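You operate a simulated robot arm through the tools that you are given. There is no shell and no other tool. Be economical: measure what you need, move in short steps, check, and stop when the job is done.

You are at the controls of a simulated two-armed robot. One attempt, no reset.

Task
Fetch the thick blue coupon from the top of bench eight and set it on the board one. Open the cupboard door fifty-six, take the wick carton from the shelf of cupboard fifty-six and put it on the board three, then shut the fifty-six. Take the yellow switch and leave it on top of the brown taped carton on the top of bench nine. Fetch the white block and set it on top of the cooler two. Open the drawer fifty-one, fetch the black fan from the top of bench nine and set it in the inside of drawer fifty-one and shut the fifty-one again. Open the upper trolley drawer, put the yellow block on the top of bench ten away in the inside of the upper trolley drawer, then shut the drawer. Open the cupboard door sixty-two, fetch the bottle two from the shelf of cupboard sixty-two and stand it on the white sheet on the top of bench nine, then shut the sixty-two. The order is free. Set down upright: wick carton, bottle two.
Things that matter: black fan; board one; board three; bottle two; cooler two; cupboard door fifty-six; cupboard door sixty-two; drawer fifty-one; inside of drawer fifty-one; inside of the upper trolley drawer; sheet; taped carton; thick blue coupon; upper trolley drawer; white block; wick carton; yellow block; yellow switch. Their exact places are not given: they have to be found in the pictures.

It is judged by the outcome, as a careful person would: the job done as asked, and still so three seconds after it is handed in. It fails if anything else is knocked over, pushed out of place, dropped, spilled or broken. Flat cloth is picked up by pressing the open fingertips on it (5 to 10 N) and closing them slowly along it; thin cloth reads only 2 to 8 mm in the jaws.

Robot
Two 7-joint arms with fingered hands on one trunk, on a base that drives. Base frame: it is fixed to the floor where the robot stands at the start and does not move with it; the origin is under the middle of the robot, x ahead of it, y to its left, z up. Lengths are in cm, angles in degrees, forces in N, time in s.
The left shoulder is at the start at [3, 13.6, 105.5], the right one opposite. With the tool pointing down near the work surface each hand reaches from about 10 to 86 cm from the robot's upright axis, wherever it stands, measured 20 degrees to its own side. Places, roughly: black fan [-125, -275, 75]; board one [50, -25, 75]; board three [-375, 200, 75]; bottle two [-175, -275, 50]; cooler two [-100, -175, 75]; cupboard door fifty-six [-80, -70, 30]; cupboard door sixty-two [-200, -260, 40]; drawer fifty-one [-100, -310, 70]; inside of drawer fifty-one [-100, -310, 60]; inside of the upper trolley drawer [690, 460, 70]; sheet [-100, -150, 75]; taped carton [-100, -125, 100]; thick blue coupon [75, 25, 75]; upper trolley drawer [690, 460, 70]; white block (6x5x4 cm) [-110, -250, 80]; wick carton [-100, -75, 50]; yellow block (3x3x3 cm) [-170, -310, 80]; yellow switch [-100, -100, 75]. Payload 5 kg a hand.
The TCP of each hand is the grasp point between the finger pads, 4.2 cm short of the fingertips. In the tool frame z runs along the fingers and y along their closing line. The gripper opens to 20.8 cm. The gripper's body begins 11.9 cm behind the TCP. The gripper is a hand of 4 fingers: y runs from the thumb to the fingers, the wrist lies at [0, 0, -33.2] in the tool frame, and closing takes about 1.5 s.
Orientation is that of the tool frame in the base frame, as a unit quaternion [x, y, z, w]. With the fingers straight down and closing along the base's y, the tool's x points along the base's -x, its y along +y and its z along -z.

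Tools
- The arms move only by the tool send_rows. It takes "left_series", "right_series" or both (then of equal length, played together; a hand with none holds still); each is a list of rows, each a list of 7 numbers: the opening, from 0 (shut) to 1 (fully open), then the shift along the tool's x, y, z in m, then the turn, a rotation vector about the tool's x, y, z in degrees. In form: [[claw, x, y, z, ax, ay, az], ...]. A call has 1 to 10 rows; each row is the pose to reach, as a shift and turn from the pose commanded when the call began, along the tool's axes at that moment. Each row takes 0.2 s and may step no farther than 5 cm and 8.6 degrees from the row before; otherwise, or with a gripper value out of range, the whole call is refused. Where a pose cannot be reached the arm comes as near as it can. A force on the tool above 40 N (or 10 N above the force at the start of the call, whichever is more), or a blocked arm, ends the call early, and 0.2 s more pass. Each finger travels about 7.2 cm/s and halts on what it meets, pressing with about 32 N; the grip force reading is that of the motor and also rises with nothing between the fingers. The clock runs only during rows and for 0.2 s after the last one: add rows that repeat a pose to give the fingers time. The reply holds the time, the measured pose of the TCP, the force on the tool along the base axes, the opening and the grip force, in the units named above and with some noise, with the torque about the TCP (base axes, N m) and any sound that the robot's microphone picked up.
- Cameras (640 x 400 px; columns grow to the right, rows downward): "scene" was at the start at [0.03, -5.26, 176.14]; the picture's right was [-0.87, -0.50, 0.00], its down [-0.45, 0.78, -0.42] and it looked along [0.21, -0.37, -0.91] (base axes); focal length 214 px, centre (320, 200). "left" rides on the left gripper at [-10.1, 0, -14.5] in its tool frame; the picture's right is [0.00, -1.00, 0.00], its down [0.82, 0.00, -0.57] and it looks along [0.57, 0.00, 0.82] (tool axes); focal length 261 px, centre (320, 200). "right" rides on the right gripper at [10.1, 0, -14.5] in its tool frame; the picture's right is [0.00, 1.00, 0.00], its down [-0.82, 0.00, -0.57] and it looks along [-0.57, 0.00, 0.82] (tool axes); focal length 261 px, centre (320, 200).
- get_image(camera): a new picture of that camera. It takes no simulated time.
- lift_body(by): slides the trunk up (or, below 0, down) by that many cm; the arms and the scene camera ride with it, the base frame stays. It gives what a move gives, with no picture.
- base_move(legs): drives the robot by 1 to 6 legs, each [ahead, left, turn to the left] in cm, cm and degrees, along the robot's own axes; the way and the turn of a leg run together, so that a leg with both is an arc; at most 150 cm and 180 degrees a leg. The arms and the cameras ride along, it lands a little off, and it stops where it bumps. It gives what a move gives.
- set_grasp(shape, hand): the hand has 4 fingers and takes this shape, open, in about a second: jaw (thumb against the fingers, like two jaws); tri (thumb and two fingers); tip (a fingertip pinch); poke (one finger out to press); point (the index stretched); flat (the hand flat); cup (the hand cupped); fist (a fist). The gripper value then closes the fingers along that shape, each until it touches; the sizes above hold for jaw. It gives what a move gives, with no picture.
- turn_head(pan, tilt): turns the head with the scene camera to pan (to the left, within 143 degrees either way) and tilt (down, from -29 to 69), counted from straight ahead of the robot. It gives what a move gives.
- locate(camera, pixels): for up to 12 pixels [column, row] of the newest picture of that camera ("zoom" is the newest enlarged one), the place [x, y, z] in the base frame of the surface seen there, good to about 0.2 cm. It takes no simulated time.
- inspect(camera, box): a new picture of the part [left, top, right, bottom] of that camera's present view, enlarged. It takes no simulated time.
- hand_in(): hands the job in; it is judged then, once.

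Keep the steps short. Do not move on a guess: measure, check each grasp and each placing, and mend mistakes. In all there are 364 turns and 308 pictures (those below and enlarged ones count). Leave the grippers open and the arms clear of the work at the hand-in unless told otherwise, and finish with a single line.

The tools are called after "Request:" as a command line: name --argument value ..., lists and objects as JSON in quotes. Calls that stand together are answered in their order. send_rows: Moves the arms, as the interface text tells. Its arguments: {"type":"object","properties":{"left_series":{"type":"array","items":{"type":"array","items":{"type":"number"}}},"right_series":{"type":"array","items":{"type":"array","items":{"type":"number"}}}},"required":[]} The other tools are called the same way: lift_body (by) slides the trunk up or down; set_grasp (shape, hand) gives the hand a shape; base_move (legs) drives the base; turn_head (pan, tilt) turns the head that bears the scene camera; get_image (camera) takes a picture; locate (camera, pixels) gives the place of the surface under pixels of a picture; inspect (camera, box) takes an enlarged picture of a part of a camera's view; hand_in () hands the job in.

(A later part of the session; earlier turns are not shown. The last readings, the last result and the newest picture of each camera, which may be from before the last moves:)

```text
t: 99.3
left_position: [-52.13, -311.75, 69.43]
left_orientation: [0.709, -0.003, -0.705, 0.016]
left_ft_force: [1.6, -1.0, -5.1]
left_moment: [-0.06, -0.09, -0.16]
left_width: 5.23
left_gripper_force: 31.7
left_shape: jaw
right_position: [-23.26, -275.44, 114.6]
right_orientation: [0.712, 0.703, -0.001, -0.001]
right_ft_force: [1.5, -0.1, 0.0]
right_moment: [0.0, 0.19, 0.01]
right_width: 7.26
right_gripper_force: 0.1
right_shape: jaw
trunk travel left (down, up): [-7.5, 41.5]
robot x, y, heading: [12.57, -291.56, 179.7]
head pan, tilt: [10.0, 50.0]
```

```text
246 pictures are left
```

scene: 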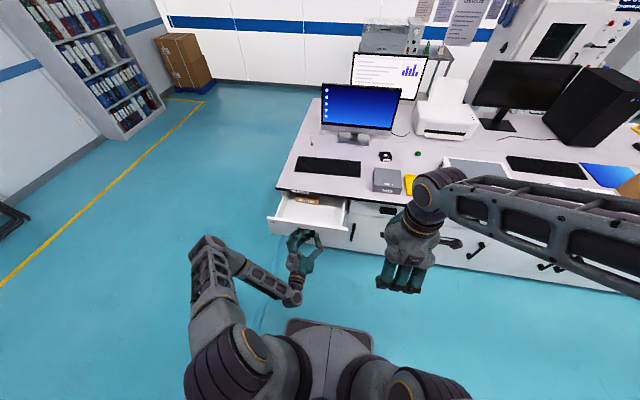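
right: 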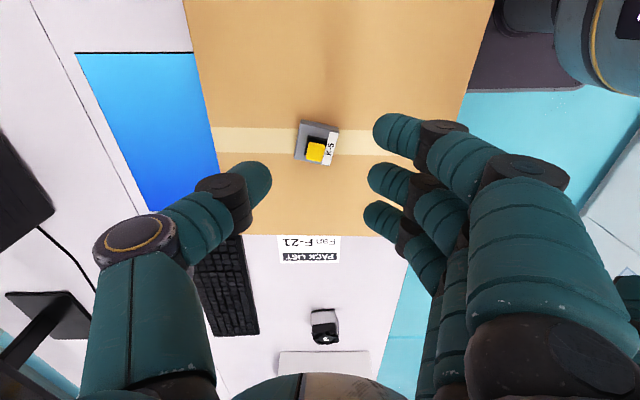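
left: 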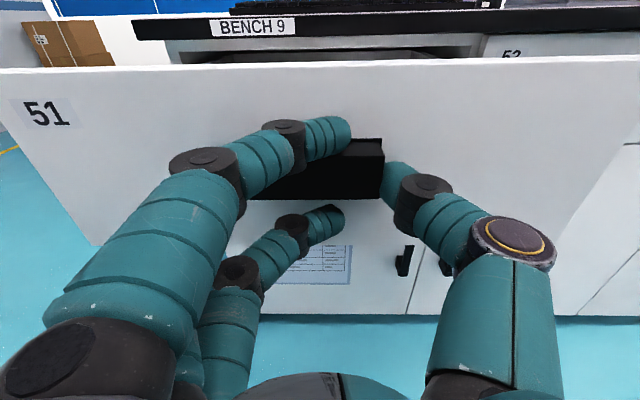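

Drawer is open ~24 cm. Open the fingers and back off 6 cm.

Request:
send_rows --left_series '[[0.2, 0, 0, 0, 0, 0, 0], [0.4, 0, 0, 0, 0, 0, 0], [0.6, 0, 0, 0, 0, 0, 0], [0.7, 0, 0, 0, 0, 0, 0], [0.7, 0, 0, 0, 0, 0, 0], [0.7, 0, 0, -0.02, 0, 0, 0], [0.7, 0, 0, -0.04, 0, 0, 0], [0.7, 0, 0, -0.065, 0, 0, 0]]'

Request:
inspect --camera "scene" --box '[250, 130, 410, 260]'

```text
t: 101.1
left_position: [-45.56, -311.49, 69.43]
left_orientation: [0.709, -0.002, -0.705, 0.016]
left_ft_force: [0.5, 0.4, 1.2]
left_moment: [0.02, -0.04, 0.02]
left_width: 14.5
left_gripper_force: 0.2
left_shape: jaw
right_position: [-23.43, -275.32, 114.64]
right_orientation: [0.712, 0.703, 0.0, 0.0]
right_ft_force: [0.2, 0.7, 0.3]
right_moment: [0.0, 0.05, 0.01]
right_width: 7.23
right_gripper_force: 0.0
right_shape: jaw
trunk travel left (down, up): [-7.5, 41.5]
robot x, y, heading: [12.37, -291.99, 180.0]
head pan, tilt: [10.0, 50.0]
```

```text
3.08 times, centred on (330, 195) of scene
```

zoom: 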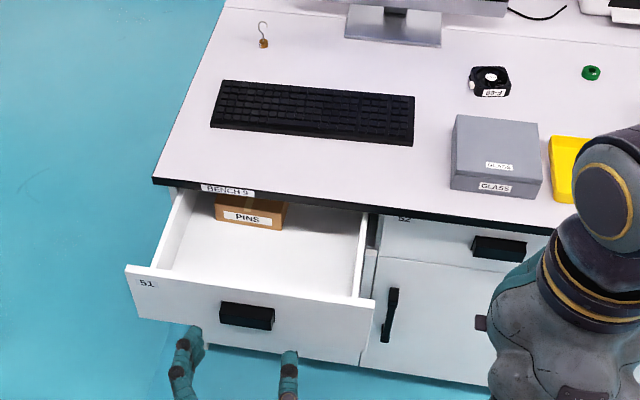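

Request:
locate --camera "zoom" --pixels '[[250, 260], [300, 255], [190, 250], [340, 280], [247, 222], [250, 205], [150, 268], [365, 302], [250, 285], [360, 230], [170, 190]]'

```text
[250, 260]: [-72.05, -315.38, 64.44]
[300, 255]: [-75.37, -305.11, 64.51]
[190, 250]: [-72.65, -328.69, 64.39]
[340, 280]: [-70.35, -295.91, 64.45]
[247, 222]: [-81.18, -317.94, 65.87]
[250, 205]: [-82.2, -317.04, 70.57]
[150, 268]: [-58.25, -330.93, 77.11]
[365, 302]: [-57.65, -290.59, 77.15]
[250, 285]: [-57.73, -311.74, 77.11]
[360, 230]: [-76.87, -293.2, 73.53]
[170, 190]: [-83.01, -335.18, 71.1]
```

Drawer floor z 64.4, free area x −79…−59, y −331…−293, with a PINS box at the back. Raise the left hand and turn it back down.

Request:
send_rows --left_series '[[0.6, -0.045, 0, -0.005, 0, 0, 0], [0.5, -0.09, 0, -0.01, 0, 0, 0], [0.45, -0.135, 0, -0.01, 0, 8.5, 0], [0.45, -0.18, 0, -0.01, 0, 17, 0], [0.45, -0.225, 0, -0.01, 0, 25.5, 0], [0.45, -0.27, 0, -0.01, 0, 34, 0], [0.45, -0.315, 0, -0.01, 0, 42.5, 0], [0.45, -0.36, 0, -0.01, 0, 51, 0], [0.45, -0.405, 0, -0.01, 0, 59.5, 0], [0.45, -0.45, 0, -0.01, 0, 68, 0]]'

```text
t: 102.8
left_position: [-44.93, -304.0, 93.48]
left_orientation: [0.947, 0.01, -0.314, -0.069]
left_ft_force: [1.1, 0.6, -2.6]
left_moment: [-0.04, 0.27, 0.08]
left_width: 9.32
left_gripper_force: 0.2
left_shape: jaw
left hand out of reach, approached as far as the arm can: row 4, 5, 6, 7
right_position: [-23.41, -275.17, 114.62]
right_orientation: [0.713, 0.701, -0.001, 0.001]
right_ft_force: [-1.2, 0.1, -0.3]
right_moment: [-0.16, -0.13, 0.03]
right_width: 7.22
right_gripper_force: 0.0
right_shape: jaw
trunk travel left (down, up): [-7.5, 41.5]
robot x, y, heading: [12.68, -291.53, 179.7]
head pan, tilt: [10.0, 50.0]
stopped in row 8 (left hand): the force on the tool passed its limit at 56 N (the readings are from after the stop); the commanded pose is now the measured one
```

Request:
get_image --camera "scene"

Request:
get_image --camera "left"

```text
244 pictures are left
```

scene: 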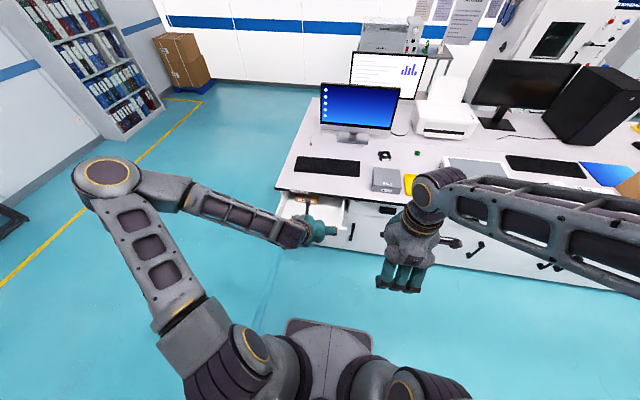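

```text
243 pictures are left
```

left: 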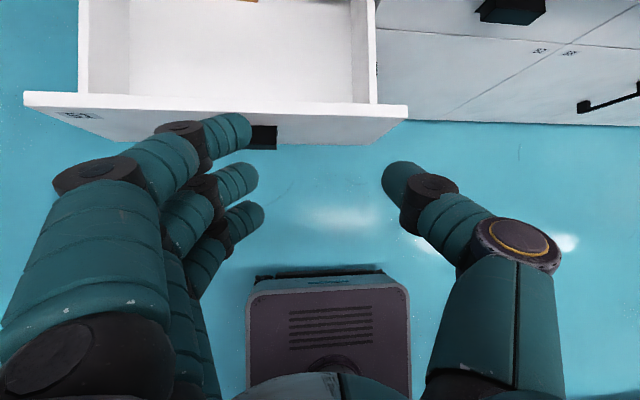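

Nothing seems touched; the hand is at 37° tilt. Finish the turn gently while rising 20 cm.

Request:
send_rows --left_series '[[0.45, -0.015, -0.0034, -0.02, 0, 0, 0], [0.45, -0.03, -0.007, -0.04, -1.2, 5.2, 0], [0.45, -0.045, -0.01, -0.06, -2.4, 10.4, 0], [0.45, -0.06, -0.0136, -0.08, -3.6, 15.6, 0], [0.45, -0.075, -0.017, -0.1, -4.8, 20.8, 0], [0.45, -0.09, -0.02, -0.12, -6, 26, 0], [0.45, -0.105, -0.0236, -0.14, -7.2, 31.3, 0], [0.45, -0.119, -0.027, -0.159, -8.4, 36.6, 0]]'

```text
t: 104.6
left_position: [-44.97, -304.18, 113.48]
left_orientation: [1.0, 0.012, 0.003, -0.001]
left_ft_force: [0.1, -0.1, -0.7]
left_moment: [0.04, -0.03, -0.01]
left_width: 9.37
left_gripper_force: 0.0
left_shape: jaw
right_position: [-23.41, -275.55, 114.67]
right_orientation: [0.712, 0.702, 0.0, 0.0]
right_ft_force: [-0.7, 0.9, -0.6]
right_moment: [0.0, -0.04, -0.02]
right_width: 7.27
right_gripper_force: 0.0
right_shape: jaw
trunk travel left (down, up): [-7.5, 41.5]
robot x, y, heading: [12.61, -292.02, 179.7]
head pan, tilt: [10.0, 50.0]
```

Drive around the open drawer to (−38,−248).

Request:
base_move --legs '[[15, 0, 0], [0, -44, 0], [36, 0, 0]]'

Request:
get_image --camera "scene"

```text
t: 110.2
left_position: [-95.92, -260.79, 113.43]
left_orientation: [1.0, 0.015, 0.003, -0.001]
left_ft_force: [-0.4, 0.2, -0.4]
left_moment: [0.0, -0.09, -0.04]
left_width: 9.35
left_gripper_force: 0.0
left_shape: jaw
right_position: [-74.72, -231.75, 114.57]
right_orientation: [0.709, 0.705, 0.0, 0.0]
right_ft_force: [-0.8, 0.2, -0.6]
right_moment: [-0.01, -0.11, -0.05]
right_width: 7.26
right_gripper_force: 0.1
right_shape: jaw
trunk travel left (down, up): [-7.5, 41.5]
robot x, y, heading: [-38.34, -247.86, -179.8]
head pan, tilt: [10.0, 50.0]
```

```text
242 pictures are left
```

scene: 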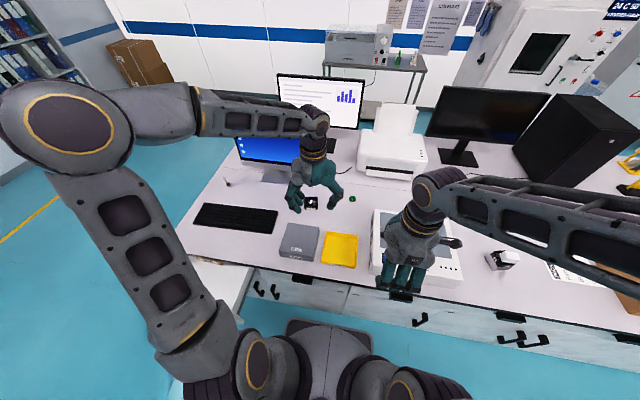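

Request:
send_rows --left_series '[[0.5, -0.038, 0.013, 0.025, 0, 0, 0], [0.55, -0.077, 0.026, 0.05, 0, 0, 0], [0.6, -0.115, 0.039, 0.075, 0, 0, 0], [0.6, -0.153, 0.052, 0.1, 0, 0, 0], [0.6, -0.192, 0.065, 0.125, 0, 0, 0], [0.6, -0.23, 0.077, 0.15, 0, 0, 0], [0.6, -0.23, 0.077, 0.15, 0, 0, 0]]'

Request:
get_image --camera "left"

```text
t: 111.8
left_position: [-118.46, -268.97, 98.63]
left_orientation: [1.0, 0.015, 0.001, 0.0]
left_ft_force: [1.1, -0.3, 0.0]
left_moment: [-0.05, 0.09, 0.0]
left_width: 12.4
left_gripper_force: 0.1
left_shape: jaw
right_position: [-74.34, -231.77, 114.7]
right_orientation: [0.71, 0.705, -0.001, 0.001]
right_ft_force: [0.2, -0.3, -0.1]
right_moment: [-0.05, 0.1, 0.01]
right_width: 7.24
right_gripper_force: 0.1
right_shape: jaw
trunk travel left (down, up): [-7.5, 41.5]
robot x, y, heading: [-38.7, -247.78, -179.7]
head pan, tilt: [10.0, 50.0]
```

```text
241 pictures are left
```

left: 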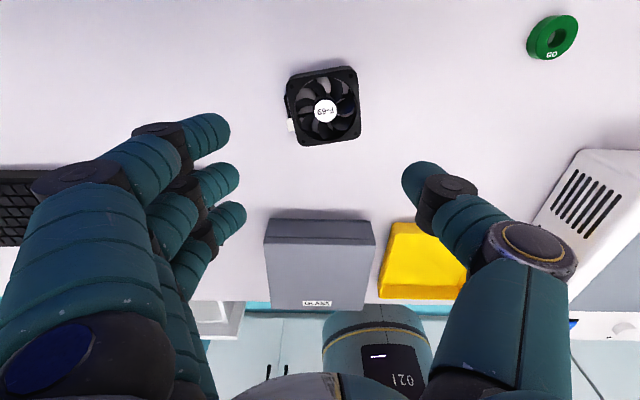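

Request:
locate --camera "left" --pixels '[[288, 80], [354, 68], [359, 135], [300, 145], [322, 107], [290, 125], [320, 190], [395, 100]]'

```text
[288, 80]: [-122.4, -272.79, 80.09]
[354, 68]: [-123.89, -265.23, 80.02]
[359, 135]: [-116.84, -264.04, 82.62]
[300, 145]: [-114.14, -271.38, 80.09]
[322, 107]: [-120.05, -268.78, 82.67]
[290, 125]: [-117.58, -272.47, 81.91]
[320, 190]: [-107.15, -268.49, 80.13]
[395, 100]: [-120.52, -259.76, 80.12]
```

Fan centre (−119.9,−268.7), rotated about 10°. Align by −9.6°, descend and close.

Request:
send_rows --left_series '[[0.6, -0.007, -0.002, 0.04, 0, 0, -5], [0.6, -0.014, -0.003, 0.08, 0, 0, -9.6], [0.6, -0.014, -0.003, 0.115, 0, 0, -9.6], [0.6, -0.014, -0.003, 0.135, 0, 0, -9.6], [0.6, -0.014, -0.003, 0.141, 0, 0, -9.6], [0.6, -0.014, -0.003, 0.141, 0, 0, -9.6]]'

Request:
get_image --camera "left"

```text
t: 113.2
left_position: [-119.88, -268.71, 84.36]
left_orientation: [0.995, 0.099, 0.001, -0.001]
left_ft_force: [1.1, -0.3, 0.8]
left_moment: [-0.06, 0.06, 0.04]
left_width: 12.42
left_gripper_force: 0.2
left_shape: jaw
right_position: [-74.58, -231.85, 114.74]
right_orientation: [0.71, 0.704, 0.0, 0.0]
right_ft_force: [-0.1, -0.3, 0.6]
right_moment: [0.03, -0.03, 0.03]
right_width: 7.25
right_gripper_force: 0.2
right_shape: jaw
trunk travel left (down, up): [-7.5, 41.5]
robot x, y, heading: [-38.69, -247.86, -179.7]
head pan, tilt: [10.0, 50.0]
```

```text
240 pictures are left
```

left: 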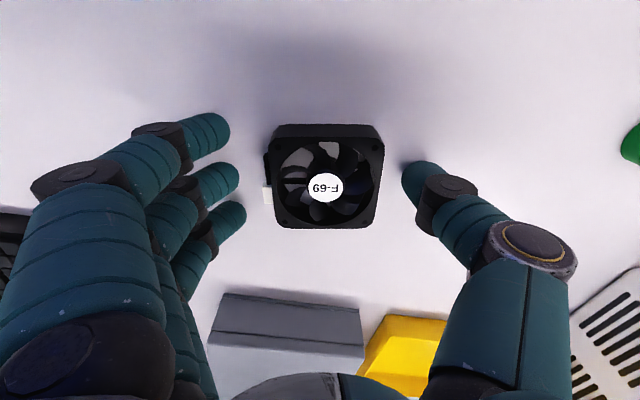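

Well aligned. Close and lift.

Request:
send_rows --left_series '[[0.45, 0, 0, 0, 0, 0, 0], [0.3, 0, 0, 0, 0, 0, 0], [0.15, 0, 0, 0, 0, 0, 0], [0, 0, 0, 0, 0, 0, 0], [0, 0, 0, 0, 0, 0, 0], [0, 0, 0, 0, 0, 0, 0], [0, 0, 0, -0.03, 0, 0, 0], [0, 0, 0, -0.07, 0, 0, 0], [0, 0, 0, -0.11, 0, 0, 0], [0, 0, 0, -0.15, 0, 0, 0]]'

Request:
get_image --camera "left"

```text
t: 115.4
left_position: [-119.9, -268.65, 99.4]
left_orientation: [0.995, 0.098, 0.002, -0.001]
left_ft_force: [0.4, 0.3, -0.8]
left_moment: [-0.05, 0.06, -0.02]
left_width: 7.74
left_gripper_force: 32.4
left_shape: jaw
right_position: [-74.45, -231.84, 114.61]
right_orientation: [0.709, 0.705, 0.0, -0.001]
right_ft_force: [0.5, 0.3, -0.2]
right_moment: [-0.01, 0.07, -0.02]
right_width: 7.23
right_gripper_force: 0.0
right_shape: jaw
trunk travel left (down, up): [-7.5, 41.5]
robot x, y, heading: [-38.53, -247.76, -179.7]
head pan, tilt: [10.0, 50.0]
```

```text
239 pictures are left
```

left: 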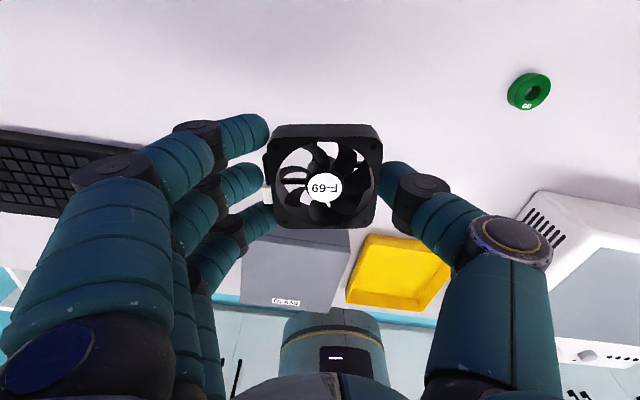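

Fan held (7.7 cm). Move toward the drawer, in two legs, straightening the hand.

Request:
send_rows --left_series '[[0, 0.028, 0.0323, -0.01, 0, 0, 1.4], [0, 0.056, 0.0646, -0.02, 0, 0, 2.8], [0, 0.084, 0.0969, -0.03, 0, 0, 4.2], [0, 0.112, 0.1292, -0.03, 0, 0, 5.6], [0, 0.14, 0.1615, -0.03, 0, 0, 7], [0, 0.168, 0.1938, -0.03, 0, 0, 8.4], [0, 0.196, 0.2261, -0.03, 0, 0, 9.8], [0, 0.224, 0.2584, -0.03, 0, 0, 11.3], [0, 0.252, 0.2907, -0.03, 0, 0, 11.3]]'

```text
t: 117.4
left_position: [-89.43, -292.48, 102.51]
left_orientation: [1.0, 0.0, 0.001, -0.001]
left_ft_force: [0.9, -1.1, 0.1]
left_moment: [0.01, 0.11, 0.0]
left_width: 7.74
left_gripper_force: 31.6
left_shape: jaw
right_position: [-74.47, -231.84, 114.68]
right_orientation: [0.71, 0.705, 0.0, 0.0]
right_ft_force: [0.9, 0.4, 0.4]
right_moment: [0.05, 0.07, 0.01]
right_width: 7.26
right_gripper_force: 0.0
right_shape: jaw
trunk travel left (down, up): [-7.5, 41.5]
robot x, y, heading: [-38.68, -248.32, -179.5]
head pan, tilt: [10.0, 50.0]
```

Request:
send_rows --left_series '[[0, 0.035, 0.027, 0, 0, 0, 0], [0, 0.07, 0.054, 0, 0, 0, 0], [0, 0.105, 0.081, 0, 0, 0, 0], [0, 0.14, 0.108, 0, 0, 0, 0], [0, 0.175, 0.135, 0, 0, 0, 0], [0, 0.21, 0.162, 0, 0, 0, 0], [0, 0.244, 0.19, 0, 0, 0, 0], [0, 0.244, 0.19, 0, 0, 0, 0]]'

Request:
turn_head --pan 40 --tilt 55

Request:
get_image --camera "scene"

Request:
get_image --camera "left"

```text
t: 119.2
left_position: [-65.28, -311.43, 102.49]
left_orientation: [1.0, 0.0, 0.002, -0.001]
left_ft_force: [-0.3, -0.3, -0.3]
left_moment: [-0.01, 0.0, 0.0]
left_width: 7.72
left_gripper_force: 32.3
left_shape: jaw
right_position: [-74.57, -231.7, 114.59]
right_orientation: [0.71, 0.705, 0.0, 0.0]
right_ft_force: [-0.7, -0.5, 0.0]
right_moment: [-0.04, -0.03, 0.01]
right_width: 7.24
right_gripper_force: 0.0
right_shape: jaw
trunk travel left (down, up): [-7.5, 41.5]
robot x, y, heading: [-38.64, -247.97, -180.0]
head pan, tilt: [10.0, 50.0]
```

```text
t: 120.1
left_position: [-65.2, -311.52, 102.53]
left_orientation: [1.0, 0.0, 0.001, -0.001]
left_ft_force: [0.8, 0.5, -0.7]
left_moment: [0.01, -0.04, -0.01]
left_width: 7.71
left_gripper_force: 31.5
left_shape: jaw
right_position: [-74.47, -231.87, 114.64]
right_orientation: [0.71, 0.704, -0.001, 0.0]
right_ft_force: [-0.6, -1.7, -0.6]
right_moment: [-0.02, 0.02, 0.03]
right_width: 7.28
right_gripper_force: 0.2
right_shape: jaw
trunk travel left (down, up): [-7.5, 41.5]
robot x, y, heading: [-38.78, -247.92, -180.0]
head pan, tilt: [40.0, 55.0]
```

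```text
238 pictures are left
```

scene: 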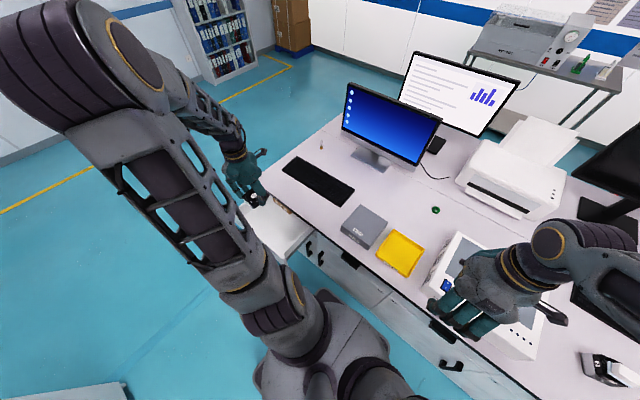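

```text
237 pictures are left
```

left: 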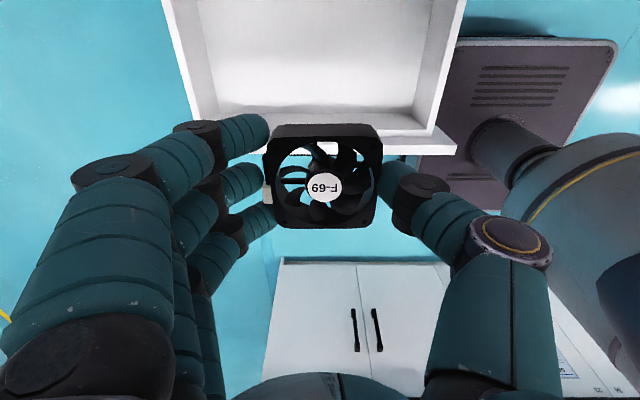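

Request:
locate --camera "left" --pixels '[[225, 137], [410, 133], [410, 125], [230, 102], [400, 100], [250, 20], [200, 20], [435, 20], [325, 190]]'

```text
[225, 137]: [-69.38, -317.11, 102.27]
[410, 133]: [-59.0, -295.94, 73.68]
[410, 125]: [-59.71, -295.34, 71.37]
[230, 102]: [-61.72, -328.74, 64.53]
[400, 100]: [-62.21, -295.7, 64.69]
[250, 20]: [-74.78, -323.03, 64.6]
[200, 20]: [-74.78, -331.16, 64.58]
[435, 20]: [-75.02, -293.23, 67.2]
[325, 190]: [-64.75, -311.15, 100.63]
```

Interior front face is x≈−59.5. Shift 1.5 cm inward and lower into the drawer.

Request:
send_rows --left_series '[[0, -0.015, 0, 0.04, 0, 0, 0], [0, -0.015, 0, 0.08, 0, 0, 0], [0, -0.015, 0, 0.12, 0, 0, 0], [0, -0.015, 0, 0.16, 0, 0, 0], [0, -0.015, 0, 0.2, 0, 0, 0], [0, -0.015, 0, 0.24, 0, 0, 0], [0, -0.015, 0, 0.275, 0, 0, 0], [0, -0.015, 0, 0.3, 0, 0, 0]]'

Request:
get_image --camera "left"

Request:
get_image --camera "scene"

```text
t: 121.9
left_position: [-66.64, -311.61, 72.38]
left_orientation: [1.0, 0.0, 0.001, -0.001]
left_ft_force: [-0.6, -0.4, -0.8]
left_moment: [0.09, -0.02, 0.01]
left_width: 7.72
left_gripper_force: 32.3
left_shape: jaw
right_position: [-74.54, -231.87, 114.65]
right_orientation: [0.71, 0.705, 0.0, 0.0]
right_ft_force: [-0.9, -0.5, -0.4]
right_moment: [0.03, 0.02, 0.01]
right_width: 7.24
right_gripper_force: 0.0
right_shape: jaw
trunk travel left (down, up): [-7.5, 41.5]
robot x, y, heading: [-38.05, -247.84, -179.9]
head pan, tilt: [40.0, 55.0]
```

```text
236 pictures are left
```

left: 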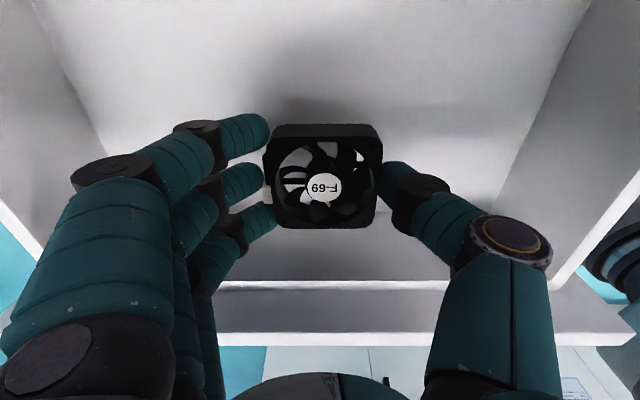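

```text
235 pictures are left
```

scene: 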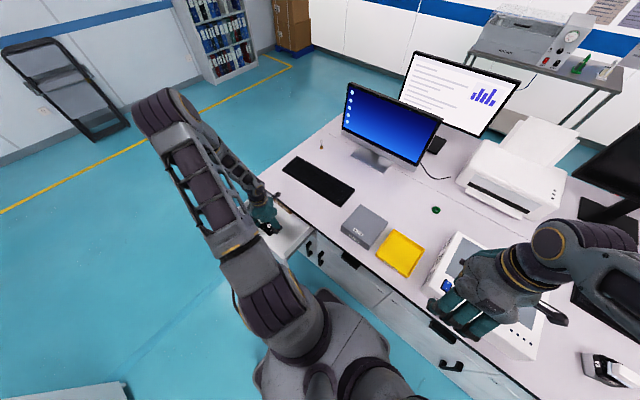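

Fan is inside the drawer. Lower 3.2 cm to contact and open, then rise.

Request:
send_rows --left_series '[[0, 0, 0, 0.02, 0, 0, 0], [0, 0, 0, 0.032, 0, 0, 0], [0, 0, 0, 0.032, 0, 0, 0], [0.2, 0, 0, 0.032, 0, 0, 0], [0.4, 0, 0, 0.032, 0, 0, 0], [0.5, 0, 0, 0.032, 0, 0, 0], [0.5, 0, 0, 0.032, 0, 0, 0], [0.5, 0, 0, 0.0, 0, 0, 0], [0.5, 0, 0, -0.04, 0, 0, 0], [0.5, 0, 0, -0.08, 0, 0, 0]]'

Request:
get_image --camera "left"

```text
t: 124.1
left_position: [-66.32, -311.19, 80.58]
left_orientation: [1.0, 0.001, 0.001, -0.001]
left_ft_force: [-0.6, 0.2, 1.0]
left_moment: [-0.11, 0.0, -0.01]
left_width: 10.32
left_gripper_force: 0.0
left_shape: jaw
right_position: [-74.46, -231.74, 114.56]
right_orientation: [0.709, 0.705, 0.0, -0.001]
right_ft_force: [0.8, 0.0, -0.3]
right_moment: [-0.06, 0.06, 0.0]
right_width: 7.26
right_gripper_force: 0.0
right_shape: jaw
trunk travel left (down, up): [-7.5, 41.5]
robot x, y, heading: [-39.02, -247.82, -180.0]
head pan, tilt: [40.0, 55.0]
```

```text
234 pictures are left
```

left: 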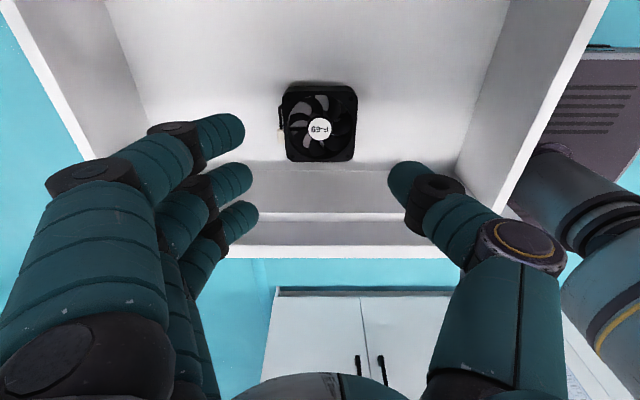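

Fan lies in the drawer. Raise the hand, then drive back in front of the drawer.

Request:
send_rows --left_series '[[0.5, 0, 0, -0.045, 0, 0, 0], [0.4, 0, 0, -0.09, 0, 0, 0], [0.3, 0, 0, -0.135, 0, 0, 0], [0.2, 0, 0, -0.18, 0, 0, 0], [0.1, 0, 0, -0.225, 0, 0, 0], [0, 0, 0, -0.27, 0, 0, 0], [0, 0, 0, -0.31, 0, 0, 0], [0, 0, 0, -0.34, 0, 0, 0]]'

Request:
base_move --legs '[[-36, 0, 0], [0, 44, 0], [-17, 0, 0]]'

```text
t: 126.1
left_position: [-59.27, -314.7, 113.13]
left_orientation: [0.997, 0.077, 0.03, -0.002]
left_ft_force: [-0.2, 1.2, -0.5]
left_moment: [-0.09, -0.22, -0.03]
left_width: 0.0
left_gripper_force: 32.1
left_shape: jaw
right_position: [-74.6, -231.77, 114.6]
right_orientation: [0.71, 0.704, 0.0, -0.001]
right_ft_force: [0.6, 0.4, 0.7]
right_moment: [0.0, 0.0, 0.02]
right_width: 7.27
right_gripper_force: 0.1
right_shape: jaw
trunk travel left (down, up): [-7.5, 41.5]
robot x, y, heading: [-38.79, -248.22, -179.9]
head pan, tilt: [40.0, 55.0]
stopped in row 8 (left hand): the arm was blocked; the commanded pose is now the measured one
```

```text
t: 131.8
left_position: [-4.61, -358.73, 113.08]
left_orientation: [0.997, 0.077, 0.028, -0.002]
left_ft_force: [0.9, 0.3, 0.6]
left_moment: [0.04, 0.18, 0.01]
left_width: 0.01
left_gripper_force: 31.8
left_shape: jaw
right_position: [-20.16, -275.8, 114.58]
right_orientation: [0.709, 0.705, 0.0, 0.0]
right_ft_force: [1.6, 0.1, 0.9]
right_moment: [-0.01, 0.18, 0.02]
right_width: 7.25
right_gripper_force: 0.1
right_shape: jaw
trunk travel left (down, up): [-7.5, 41.5]
robot x, y, heading: [15.83, -292.03, -179.7]
head pan, tilt: [40.0, 55.0]
```

Request:
send_rows --left_series '[[0, -0.026, -0.0356, 0, 0, 0, 1.1], [0, -0.052, -0.0712, 0, 0, 0, 2.2], [0, -0.078, -0.1068, 0, 0, 0, 3.3], [0, -0.104, -0.1424, 0, 0, 0, 4.4], [0, -0.13, -0.178, 0, 0, 0, 5.5], [0, -0.156, -0.2136, 0, 0, 0, 6.6], [0, -0.182, -0.2492, 0, 0, 0, 7.7], [0, -0.209, -0.285, 0, 0, 0, 8.8]]'

```text
t: 133.6
left_position: [-29.55, -333.66, 111.78]
left_orientation: [1.0, 0.002, 0.029, -0.004]
left_ft_force: [-0.7, 0.3, 0.2]
left_moment: [-0.05, -0.11, -0.01]
left_width: 0.0
left_gripper_force: 31.7
left_shape: jaw
right_position: [-20.47, -275.74, 114.57]
right_orientation: [0.709, 0.705, 0.001, 0.0]
right_ft_force: [-0.4, 0.2, -0.6]
right_moment: [-0.04, -0.06, 0.03]
right_width: 7.22
right_gripper_force: 0.0
right_shape: jaw
trunk travel left (down, up): [-7.5, 41.5]
robot x, y, heading: [15.9, -291.97, -179.5]
head pan, tilt: [40.0, 55.0]
```

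Request:
send_rows --left_series '[[0, -0.0125, -0.0137, 0.02, 0, -8.5, 0], [0, -0.025, -0.0274, 0.04, 0, -17, 0], [0, -0.0375, -0.041, 0.06, 0, -25.5, 0], [0, -0.05, -0.055, 0.08, 0, -34, 0], [0, -0.0625, -0.0685, 0.1, 0, -42.5, 0], [0, -0.075, -0.082, 0.12, 0, -51, 0], [0, -0.0875, -0.096, 0.14, 0, -59.5, 0], [0, -0.1, -0.11, 0.16, 0, -68, 0], [0, -0.1125, -0.123, 0.18, 0, -76.5, 0], [0, -0.125, -0.137, 0.2, 0, -85, 0]]'

Request:
get_image --camera "left"

```text
t: 135.2
left_position: [-29.83, -336.71, 97.25]
left_orientation: [0.968, 0.112, -0.201, 0.103]
left_ft_force: [-1.7, -1.2, -0.6]
left_moment: [0.07, -0.12, 0.04]
left_width: 0.0
left_gripper_force: 32.4
left_shape: jaw
left hand out of reach, approached as far as the arm can: row 4, 5, 6, 7
right_position: [-20.59, -275.83, 114.69]
right_orientation: [0.71, 0.705, 0.0, -0.001]
right_ft_force: [-0.7, -1.5, -0.9]
right_moment: [0.12, -0.15, -0.01]
right_width: 7.25
right_gripper_force: 0.1
right_shape: jaw
trunk travel left (down, up): [-7.5, 41.5]
robot x, y, heading: [15.75, -291.91, -179.8]
head pan, tilt: [40.0, 55.0]
stopped in row 7 (left hand): the force on the tool passed its limit at 53 N (the readings are from after the stop); the commanded pose is now the measured one
```

```text
233 pictures are left
```

left: 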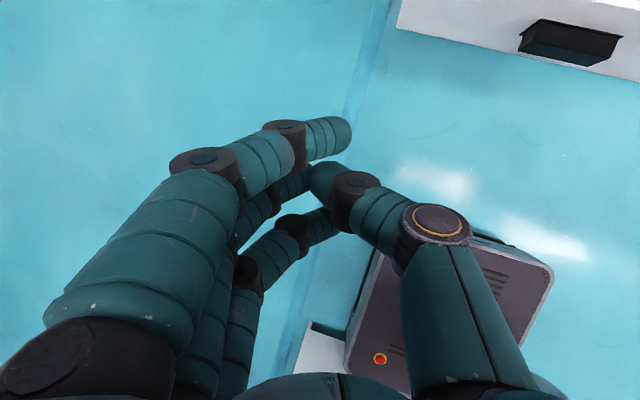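

Horizontal pose is awkward here. I'll push the drawer with the fist tilted ~25°, fingers on the pull; first straighten and move in front at z≈95.

Request:
send_rows --left_series '[[0, -0.005, -0.038, -0.001, 2, -0.2, 1.4], [0, -0.011, -0.076, -0.002, 4, -0.4, 2.8], [0, -0.016, -0.114, -0.003, 6, -0.6, 4.3], [0, -0.022, -0.152, -0.003, 8, -0.8, 5.7], [0, -0.027, -0.19, -0.004, 10, -1, 7.1], [0, -0.033, -0.228, -0.005, 12, -1.2, 8.5], [0, -0.038, -0.265, -0.005, 14.1, -1.4, 10]]'

Request:
turn_head --pan 10 --tilt 50

Request:
get_image --camera "scene"

```text
t: 136.8
left_position: [-39.58, -311.89, 95.42]
left_orientation: [0.977, 0.001, -0.215, 0.003]
left_ft_force: [-1.2, 0.6, 0.3]
left_moment: [-0.01, -0.08, 0.04]
left_width: 0.0
left_gripper_force: 31.9
left_shape: jaw
right_position: [-20.33, -275.59, 114.56]
right_orientation: [0.71, 0.704, 0.001, 0.0]
right_ft_force: [-0.1, 0.5, -0.1]
right_moment: [-0.06, -0.02, 0.02]
right_width: 7.22
right_gripper_force: 0.2
right_shape: jaw
trunk travel left (down, up): [-7.5, 41.5]
robot x, y, heading: [15.68, -291.65, -179.8]
head pan, tilt: [40.0, 55.0]
```

```text
t: 137.8
left_position: [-39.52, -311.88, 95.4]
left_orientation: [0.976, 0.001, -0.217, 0.002]
left_ft_force: [0.0, -0.6, -0.4]
left_moment: [0.05, 0.02, -0.04]
left_width: 0.0
left_gripper_force: 31.6
left_shape: jaw
right_position: [-20.25, -275.68, 114.73]
right_orientation: [0.71, 0.704, -0.001, 0.0]
right_ft_force: [0.4, 0.2, -0.5]
right_moment: [-0.01, 0.03, -0.01]
right_width: 7.23
right_gripper_force: 0.1
right_shape: jaw
trunk travel left (down, up): [-7.5, 41.5]
robot x, y, heading: [15.48, -291.61, -179.8]
head pan, tilt: [10.0, 50.0]
```

```text
232 pictures are left
```

scene: 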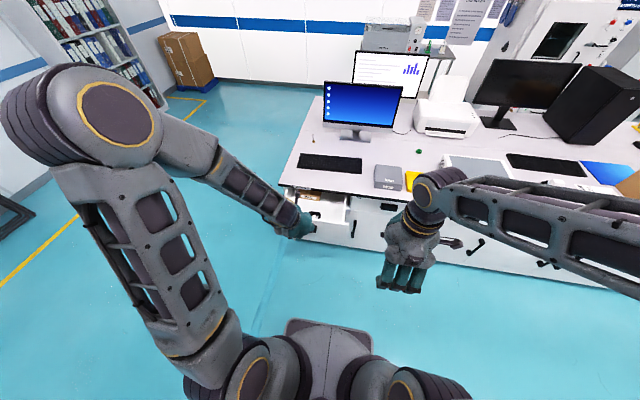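

Lower 21.5 cm straight down in front of the pull.

Request:
send_rows --left_series '[[0, 0.018, 0, 0.039, 0, 0, 0], [0, 0.036, 0, 0.078, 0, 0, 0], [0, 0.054, 0, 0.117, 0, 0, 0], [0, 0.072, 0, 0.156, 0, 0, 0], [0, 0.09, 0, 0.195, 0, 0, 0], [0, 0.09, 0, 0.195, 0, 0, 0]]'

Request:
get_image --camera "left"

```text
t: 139.2
left_position: [-39.96, -311.85, 73.84]
left_orientation: [0.976, 0.001, -0.217, 0.003]
left_ft_force: [-0.3, 0.3, -2.0]
left_moment: [0.0, 0.04, 0.0]
left_width: 0.0
left_gripper_force: 32.3
left_shape: jaw
right_position: [-20.25, -275.63, 114.61]
right_orientation: [0.711, 0.704, -0.001, 0.0]
right_ft_force: [-0.1, -0.7, 0.1]
right_moment: [0.02, 0.07, -0.03]
right_width: 7.26
right_gripper_force: 0.0
right_shape: jaw
trunk travel left (down, up): [-7.5, 41.5]
robot x, y, heading: [15.68, -292.08, -179.8]
head pan, tilt: [10.0, 50.0]
```

```text
231 pictures are left
```

left: 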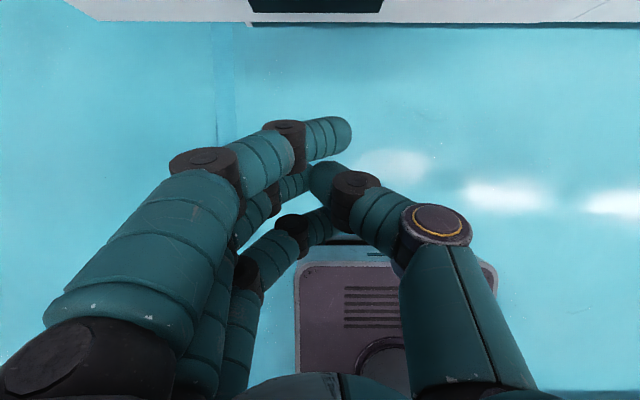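

Push by driving 26 cm ahead.

Request:
base_move --legs '[[26, 0, 0]]'

Request:
get_image --camera "left"

Request:
inspect --camera "scene" --box '[220, 150, 400, 270]'

```text
t: 141.0
left_position: [-66.17, -311.65, 73.88]
left_orientation: [0.976, -0.002, -0.217, 0.002]
left_ft_force: [-1.0, -3.2, 9.3]
left_moment: [0.12, 0.26, 0.13]
left_width: 0.0
left_gripper_force: 31.7
left_shape: jaw
right_position: [-46.34, -275.52, 114.63]
right_orientation: [0.712, 0.702, 0.0, 0.0]
right_ft_force: [-0.6, 0.9, -1.3]
right_moment: [0.04, -0.08, 0.0]
right_width: 7.25
right_gripper_force: 0.1
right_shape: jaw
trunk travel left (down, up): [-7.5, 41.5]
robot x, y, heading: [-10.6, -291.93, 180.1]
head pan, tilt: [10.0, 50.0]
```

```text
230 pictures are left
```

left: 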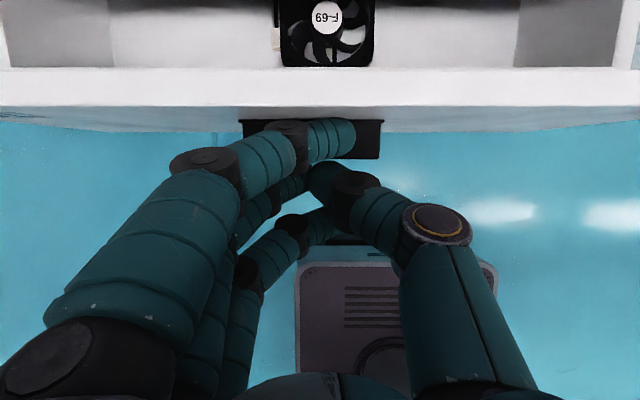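

```text
3.33 times, centred on (310, 210) of scene
```

zoom: 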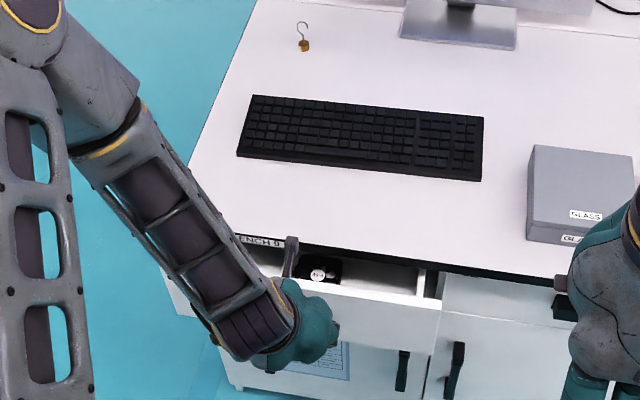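

Request:
locate --camera "zoom" --pixels '[[400, 305], [360, 297], [293, 240]]'

Request:
locate --camera "left" --pixels '[[150, 90], [500, 90], [370, 140]]'

```text
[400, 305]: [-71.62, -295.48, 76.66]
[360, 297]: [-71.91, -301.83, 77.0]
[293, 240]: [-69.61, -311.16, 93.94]
```

```text
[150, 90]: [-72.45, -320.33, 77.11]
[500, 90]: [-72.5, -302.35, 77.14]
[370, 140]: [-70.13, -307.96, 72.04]
```

About 9 cm left. Drive 6 more, then finish with the arm, watching the force.

Request:
base_move --legs '[[6, 0, 0]]'

Request:
send_rows --left_series '[[0, -0.009, 0, 0.004, 0, 0, 0], [0, -0.018, 0, 0.008, 0, 0, 0], [0, -0.025, 0, 0.0115, 0, 0, 0], [0, -0.03, 0, 0.014, 0, 0, 0], [0, -0.034, 0, 0.016, 0, 0, 0]]'

Request:
get_image --camera "left"

Request:
inspect --camera "scene" --box '[220, 150, 400, 270]'

```text
t: 142.0
left_position: [-72.44, -311.54, 73.89]
left_orientation: [0.976, -0.002, -0.216, 0.002]
left_ft_force: [-3.0, -1.3, 7.1]
left_moment: [0.14, 0.04, 0.03]
left_width: 0.0
left_gripper_force: 31.9
left_shape: jaw
right_position: [-52.53, -275.48, 114.63]
right_orientation: [0.712, 0.703, 0.0, 0.0]
right_ft_force: [-1.0, 0.4, -0.5]
right_moment: [-0.02, -0.2, 0.0]
right_width: 7.25
right_gripper_force: 0.0
right_shape: jaw
trunk travel left (down, up): [-7.5, 41.5]
robot x, y, heading: [-16.64, -291.92, 179.9]
head pan, tilt: [10.0, 50.0]
```

```text
t: 143.1
left_position: [-74.82, -311.77, 73.81]
left_orientation: [0.977, 0.0, -0.212, 0.002]
left_ft_force: [17.2, -2.7, 18.7]
left_moment: [0.06, 1.38, 0.73]
left_width: 0.0
left_gripper_force: 32.3
left_shape: jaw
right_position: [-52.32, -275.63, 114.68]
right_orientation: [0.712, 0.702, -0.001, -0.001]
right_ft_force: [-0.5, 0.2, -0.1]
right_moment: [-0.03, -0.1, -0.02]
right_width: 7.26
right_gripper_force: 0.1
right_shape: jaw
trunk travel left (down, up): [-7.5, 41.5]
robot x, y, heading: [-16.54, -291.99, 179.8]
head pan, tilt: [10.0, 50.0]
stopped in row 5 (left hand): the force on the tool passed its limit at 44 N (the readings are from after the stop); the commanded pose is now the measured one
```

```text
228 pictures are left
```

left: 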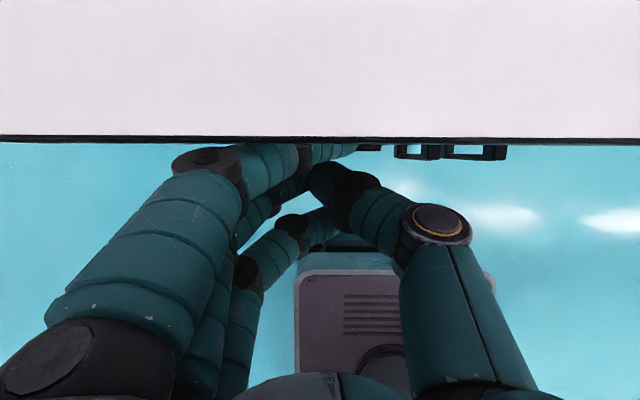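

```text
3.33 times, centred on (310, 210) of scene
```

zoom: 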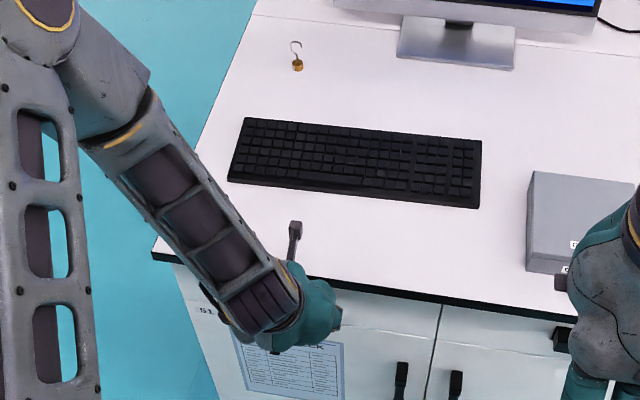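

It stopped at contact. Back off 8 cm and check the drawer front.

Request:
send_rows --left_series '[[0, 0.036, 0, -0.017, 0, 0, 0], [0, 0.072, 0, -0.034, 0, 0, 0]]'

Request:
base_move --legs '[[-10, 0, 0]]'

Request:
inspect --camera "scene" --box '[240, 160, 400, 270]'

Request:
get_image --camera "left"

```text
t: 143.7
left_position: [-67.1, -311.69, 73.77]
left_orientation: [0.977, 0.0, -0.213, 0.001]
left_ft_force: [-0.8, 0.2, 0.4]
left_moment: [0.01, -0.05, 0.03]
left_width: 0.0
left_gripper_force: 31.7
left_shape: jaw
right_position: [-52.43, -275.45, 114.55]
right_orientation: [0.712, 0.702, 0.001, 0.0]
right_ft_force: [0.3, -0.4, -0.2]
right_moment: [0.0, 0.01, 0.0]
right_width: 7.27
right_gripper_force: 0.1
right_shape: jaw
trunk travel left (down, up): [-7.5, 41.5]
robot x, y, heading: [-16.58, -291.91, 179.9]
head pan, tilt: [10.0, 50.0]
```

```text
t: 144.8
left_position: [-56.97, -311.69, 73.94]
left_orientation: [0.977, -0.001, -0.212, 0.001]
left_ft_force: [0.9, 0.8, 0.0]
left_moment: [0.02, 0.1, -0.01]
left_width: 0.01
left_gripper_force: 32.1
left_shape: jaw
right_position: [-42.09, -275.44, 114.81]
right_orientation: [0.712, 0.702, 0.0, -0.001]
right_ft_force: [0.8, 0.1, 1.2]
right_moment: [0.0, 0.24, 0.01]
right_width: 7.26
right_gripper_force: 0.1
right_shape: jaw
trunk travel left (down, up): [-7.5, 41.5]
robot x, y, heading: [-6.32, -291.59, 179.7]
head pan, tilt: [10.0, 50.0]
```

```text
3.64 times, centred on (320, 215) of scene
```

zoom: 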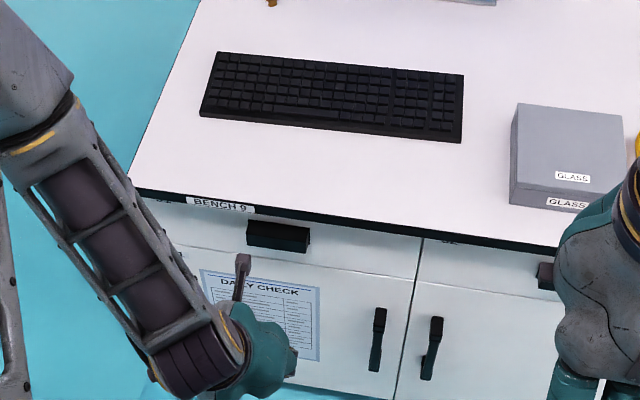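

```text
225 pictures are left
```

left: 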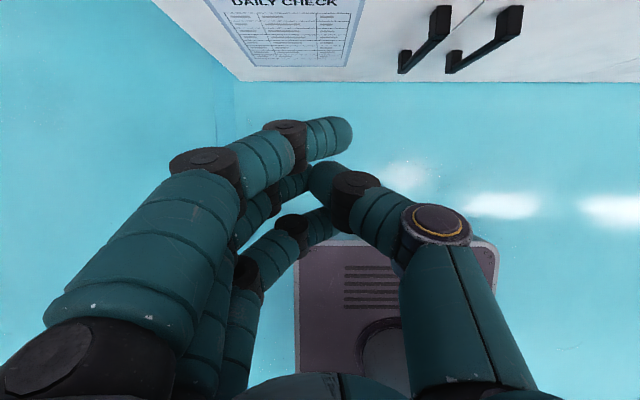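

Request:
locate --camera "zoom" --pixels '[[350, 248], [405, 262], [430, 262], [500, 265], [280, 230], [275, 243], [200, 225]]'

```text
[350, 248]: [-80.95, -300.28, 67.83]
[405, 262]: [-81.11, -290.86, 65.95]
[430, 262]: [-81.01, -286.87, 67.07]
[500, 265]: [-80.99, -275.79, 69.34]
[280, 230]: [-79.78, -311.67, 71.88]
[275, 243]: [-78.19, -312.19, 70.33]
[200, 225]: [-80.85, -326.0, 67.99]
```

Drawer 51 is fully shut (face at −80.95). Raise the left hand and bring it upright.

Request:
send_rows --left_series '[[0, -0.018, 0, -0.04, 0, 0, 0], [0, -0.036, 0, -0.08, 0, 0, 0], [0, -0.055, 0, -0.12, 0, 3, 0], [0.1, -0.073, 0, -0.16, 0, 6, 0], [0.2, -0.091, 0, -0.2, 0, 9, 0], [0.3, -0.11, 0, -0.24, 0, 12, 0], [0.35, -0.128, 0, -0.28, 0, 16, 0], [0.35, -0.147, 0, -0.32, 0, 20, 0], [0.35, -0.166, 0, -0.364, 0, 24.5, 0]]'

```text
t: 146.8
left_position: [-56.87, -311.61, 113.97]
left_orientation: [1.0, -0.001, 0.002, 0.002]
left_ft_force: [-0.9, 0.3, -0.8]
left_moment: [-0.06, 0.01, 0.0]
left_width: 7.24
left_gripper_force: 0.0
left_shape: jaw
right_position: [-42.27, -275.59, 114.57]
right_orientation: [0.712, 0.702, 0.0, 0.0]
right_ft_force: [0.1, -0.2, -0.1]
right_moment: [-0.04, -0.01, 0.04]
right_width: 7.24
right_gripper_force: 0.1
right_shape: jaw
trunk travel left (down, up): [-7.5, 41.5]
robot x, y, heading: [-6.33, -291.81, 179.9]
head pan, tilt: [10.0, 50.0]
```

Now plan the way round to bench ten's side; look left-ahead.

Request:
turn_head --pan 50 --tilt 30

Request:
get_image --camera "scene"

```text
t: 147.9
left_position: [-56.89, -311.77, 113.92]
left_orientation: [1.0, -0.001, 0.0, 0.001]
left_ft_force: [0.4, -0.6, -0.4]
left_moment: [-0.01, 0.0, 0.0]
left_width: 7.26
left_gripper_force: 0.0
left_shape: jaw
right_position: [-42.24, -275.5, 114.68]
right_orientation: [0.712, 0.702, 0.0, 0.0]
right_ft_force: [0.6, 0.1, 0.3]
right_moment: [0.01, 0.0, -0.02]
right_width: 7.25
right_gripper_force: 0.1
right_shape: jaw
trunk travel left (down, up): [-7.5, 41.5]
robot x, y, heading: [-6.24, -292.04, 179.9]
head pan, tilt: [50.0, 30.0]
```

```text
224 pictures are left
```

scene: 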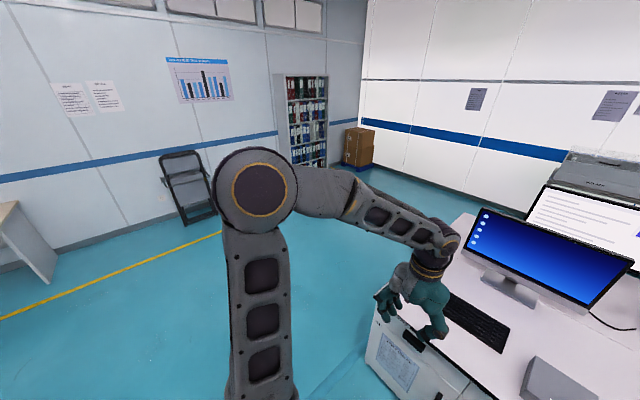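

Request:
locate --camera "scene" --pixels '[[355, 163], [375, 168], [300, 160], [190, 222], [205, 236], [480, 205], [610, 150]]'

```text
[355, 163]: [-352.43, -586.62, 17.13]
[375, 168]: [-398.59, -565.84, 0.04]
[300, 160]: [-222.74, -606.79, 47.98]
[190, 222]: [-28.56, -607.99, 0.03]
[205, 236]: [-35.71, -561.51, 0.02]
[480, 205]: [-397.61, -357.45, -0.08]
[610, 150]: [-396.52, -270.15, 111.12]
```

Space is ample. Drive round the bench's south end to its other side.

Request:
base_move --legs '[[0, 110, 0], [150, 0, 0], [100, 0, 0], [0, 0, 180], [0, 90, 0]]'

Request:
turn_head --pan 0 --tilt 40

Request:
get_image --camera "scene"

```text
t: 177.1
left_position: [-208.82, -285.28, 113.82]
left_orientation: [-0.009, 1.0, 0.001, 0.0]
left_ft_force: [-0.1, -0.5, 0.2]
left_moment: [-0.09, -0.04, 0.03]
left_width: 7.29
left_gripper_force: 0.0
left_shape: jaw
right_position: [-222.75, -321.63, 114.62]
right_orientation: [0.708, -0.706, 0.001, 0.001]
right_ft_force: [-0.4, 0.3, 0.7]
right_moment: [-0.06, -0.02, -0.02]
right_width: 7.25
right_gripper_force: 0.0
right_shape: jaw
trunk travel left (down, up): [-7.5, 41.5]
robot x, y, heading: [-258.93, -306.02, 0.7]
head pan, tilt: [50.0, 30.0]
```

```text
t: 178.2
left_position: [-208.81, -285.34, 113.89]
left_orientation: [-0.007, 1.0, 0.002, 0.0]
left_ft_force: [-0.7, 0.1, -0.7]
left_moment: [0.01, -0.01, 0.04]
left_width: 7.29
left_gripper_force: 0.1
left_shape: jaw
right_position: [-222.9, -321.57, 114.66]
right_orientation: [0.708, -0.706, 0.0, 0.0]
right_ft_force: [0.0, 0.2, -0.1]
right_moment: [0.01, -0.01, 0.05]
right_width: 7.26
right_gripper_force: 0.0
right_shape: jaw
trunk travel left (down, up): [-7.5, 41.5]
robot x, y, heading: [-258.91, -306.2, 0.8]
head pan, tilt: [0.0, 40.0]
```

```text
223 pictures are left
```

scene: 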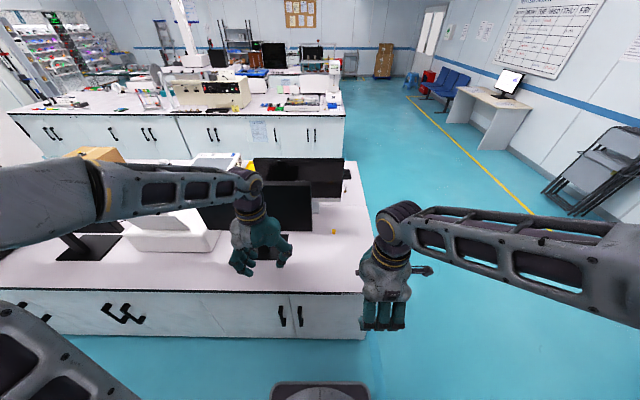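

Request:
locate --camera "scene" --pixels '[[333, 231], [290, 315], [283, 315], [330, 293], [130, 313], [362, 330], [345, 190], [255, 165], [275, 205], [180, 245]]'

Request:
inspect --camera "scene" --box '[260, 200, 380, 345]'

Request:
inspect --camera "scene" --box '[0, 230, 300, 340]'

```text
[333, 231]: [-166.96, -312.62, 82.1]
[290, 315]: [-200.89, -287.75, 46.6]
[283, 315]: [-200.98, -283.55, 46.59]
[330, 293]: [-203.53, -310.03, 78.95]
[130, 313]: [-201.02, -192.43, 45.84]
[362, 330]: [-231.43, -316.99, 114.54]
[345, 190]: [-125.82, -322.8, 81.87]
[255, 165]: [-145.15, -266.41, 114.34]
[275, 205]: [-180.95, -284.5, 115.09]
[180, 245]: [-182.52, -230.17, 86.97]
```

```text
2.76 times, centred on (320, 272) of scene
```

zoom: 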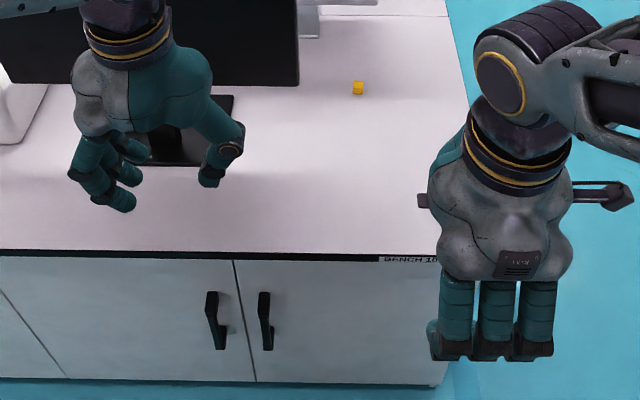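

```text
2.13 times, centred on (150, 285) of scene
```

zoom: 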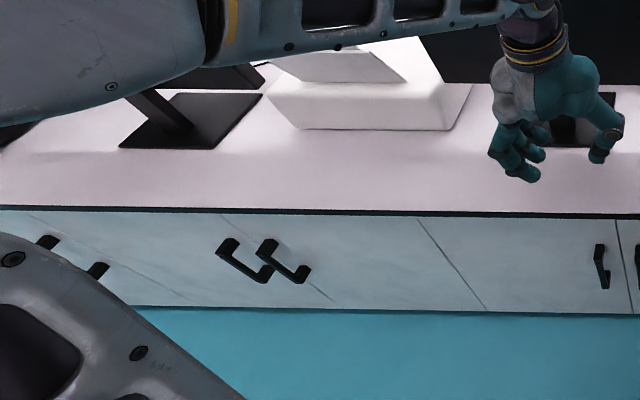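

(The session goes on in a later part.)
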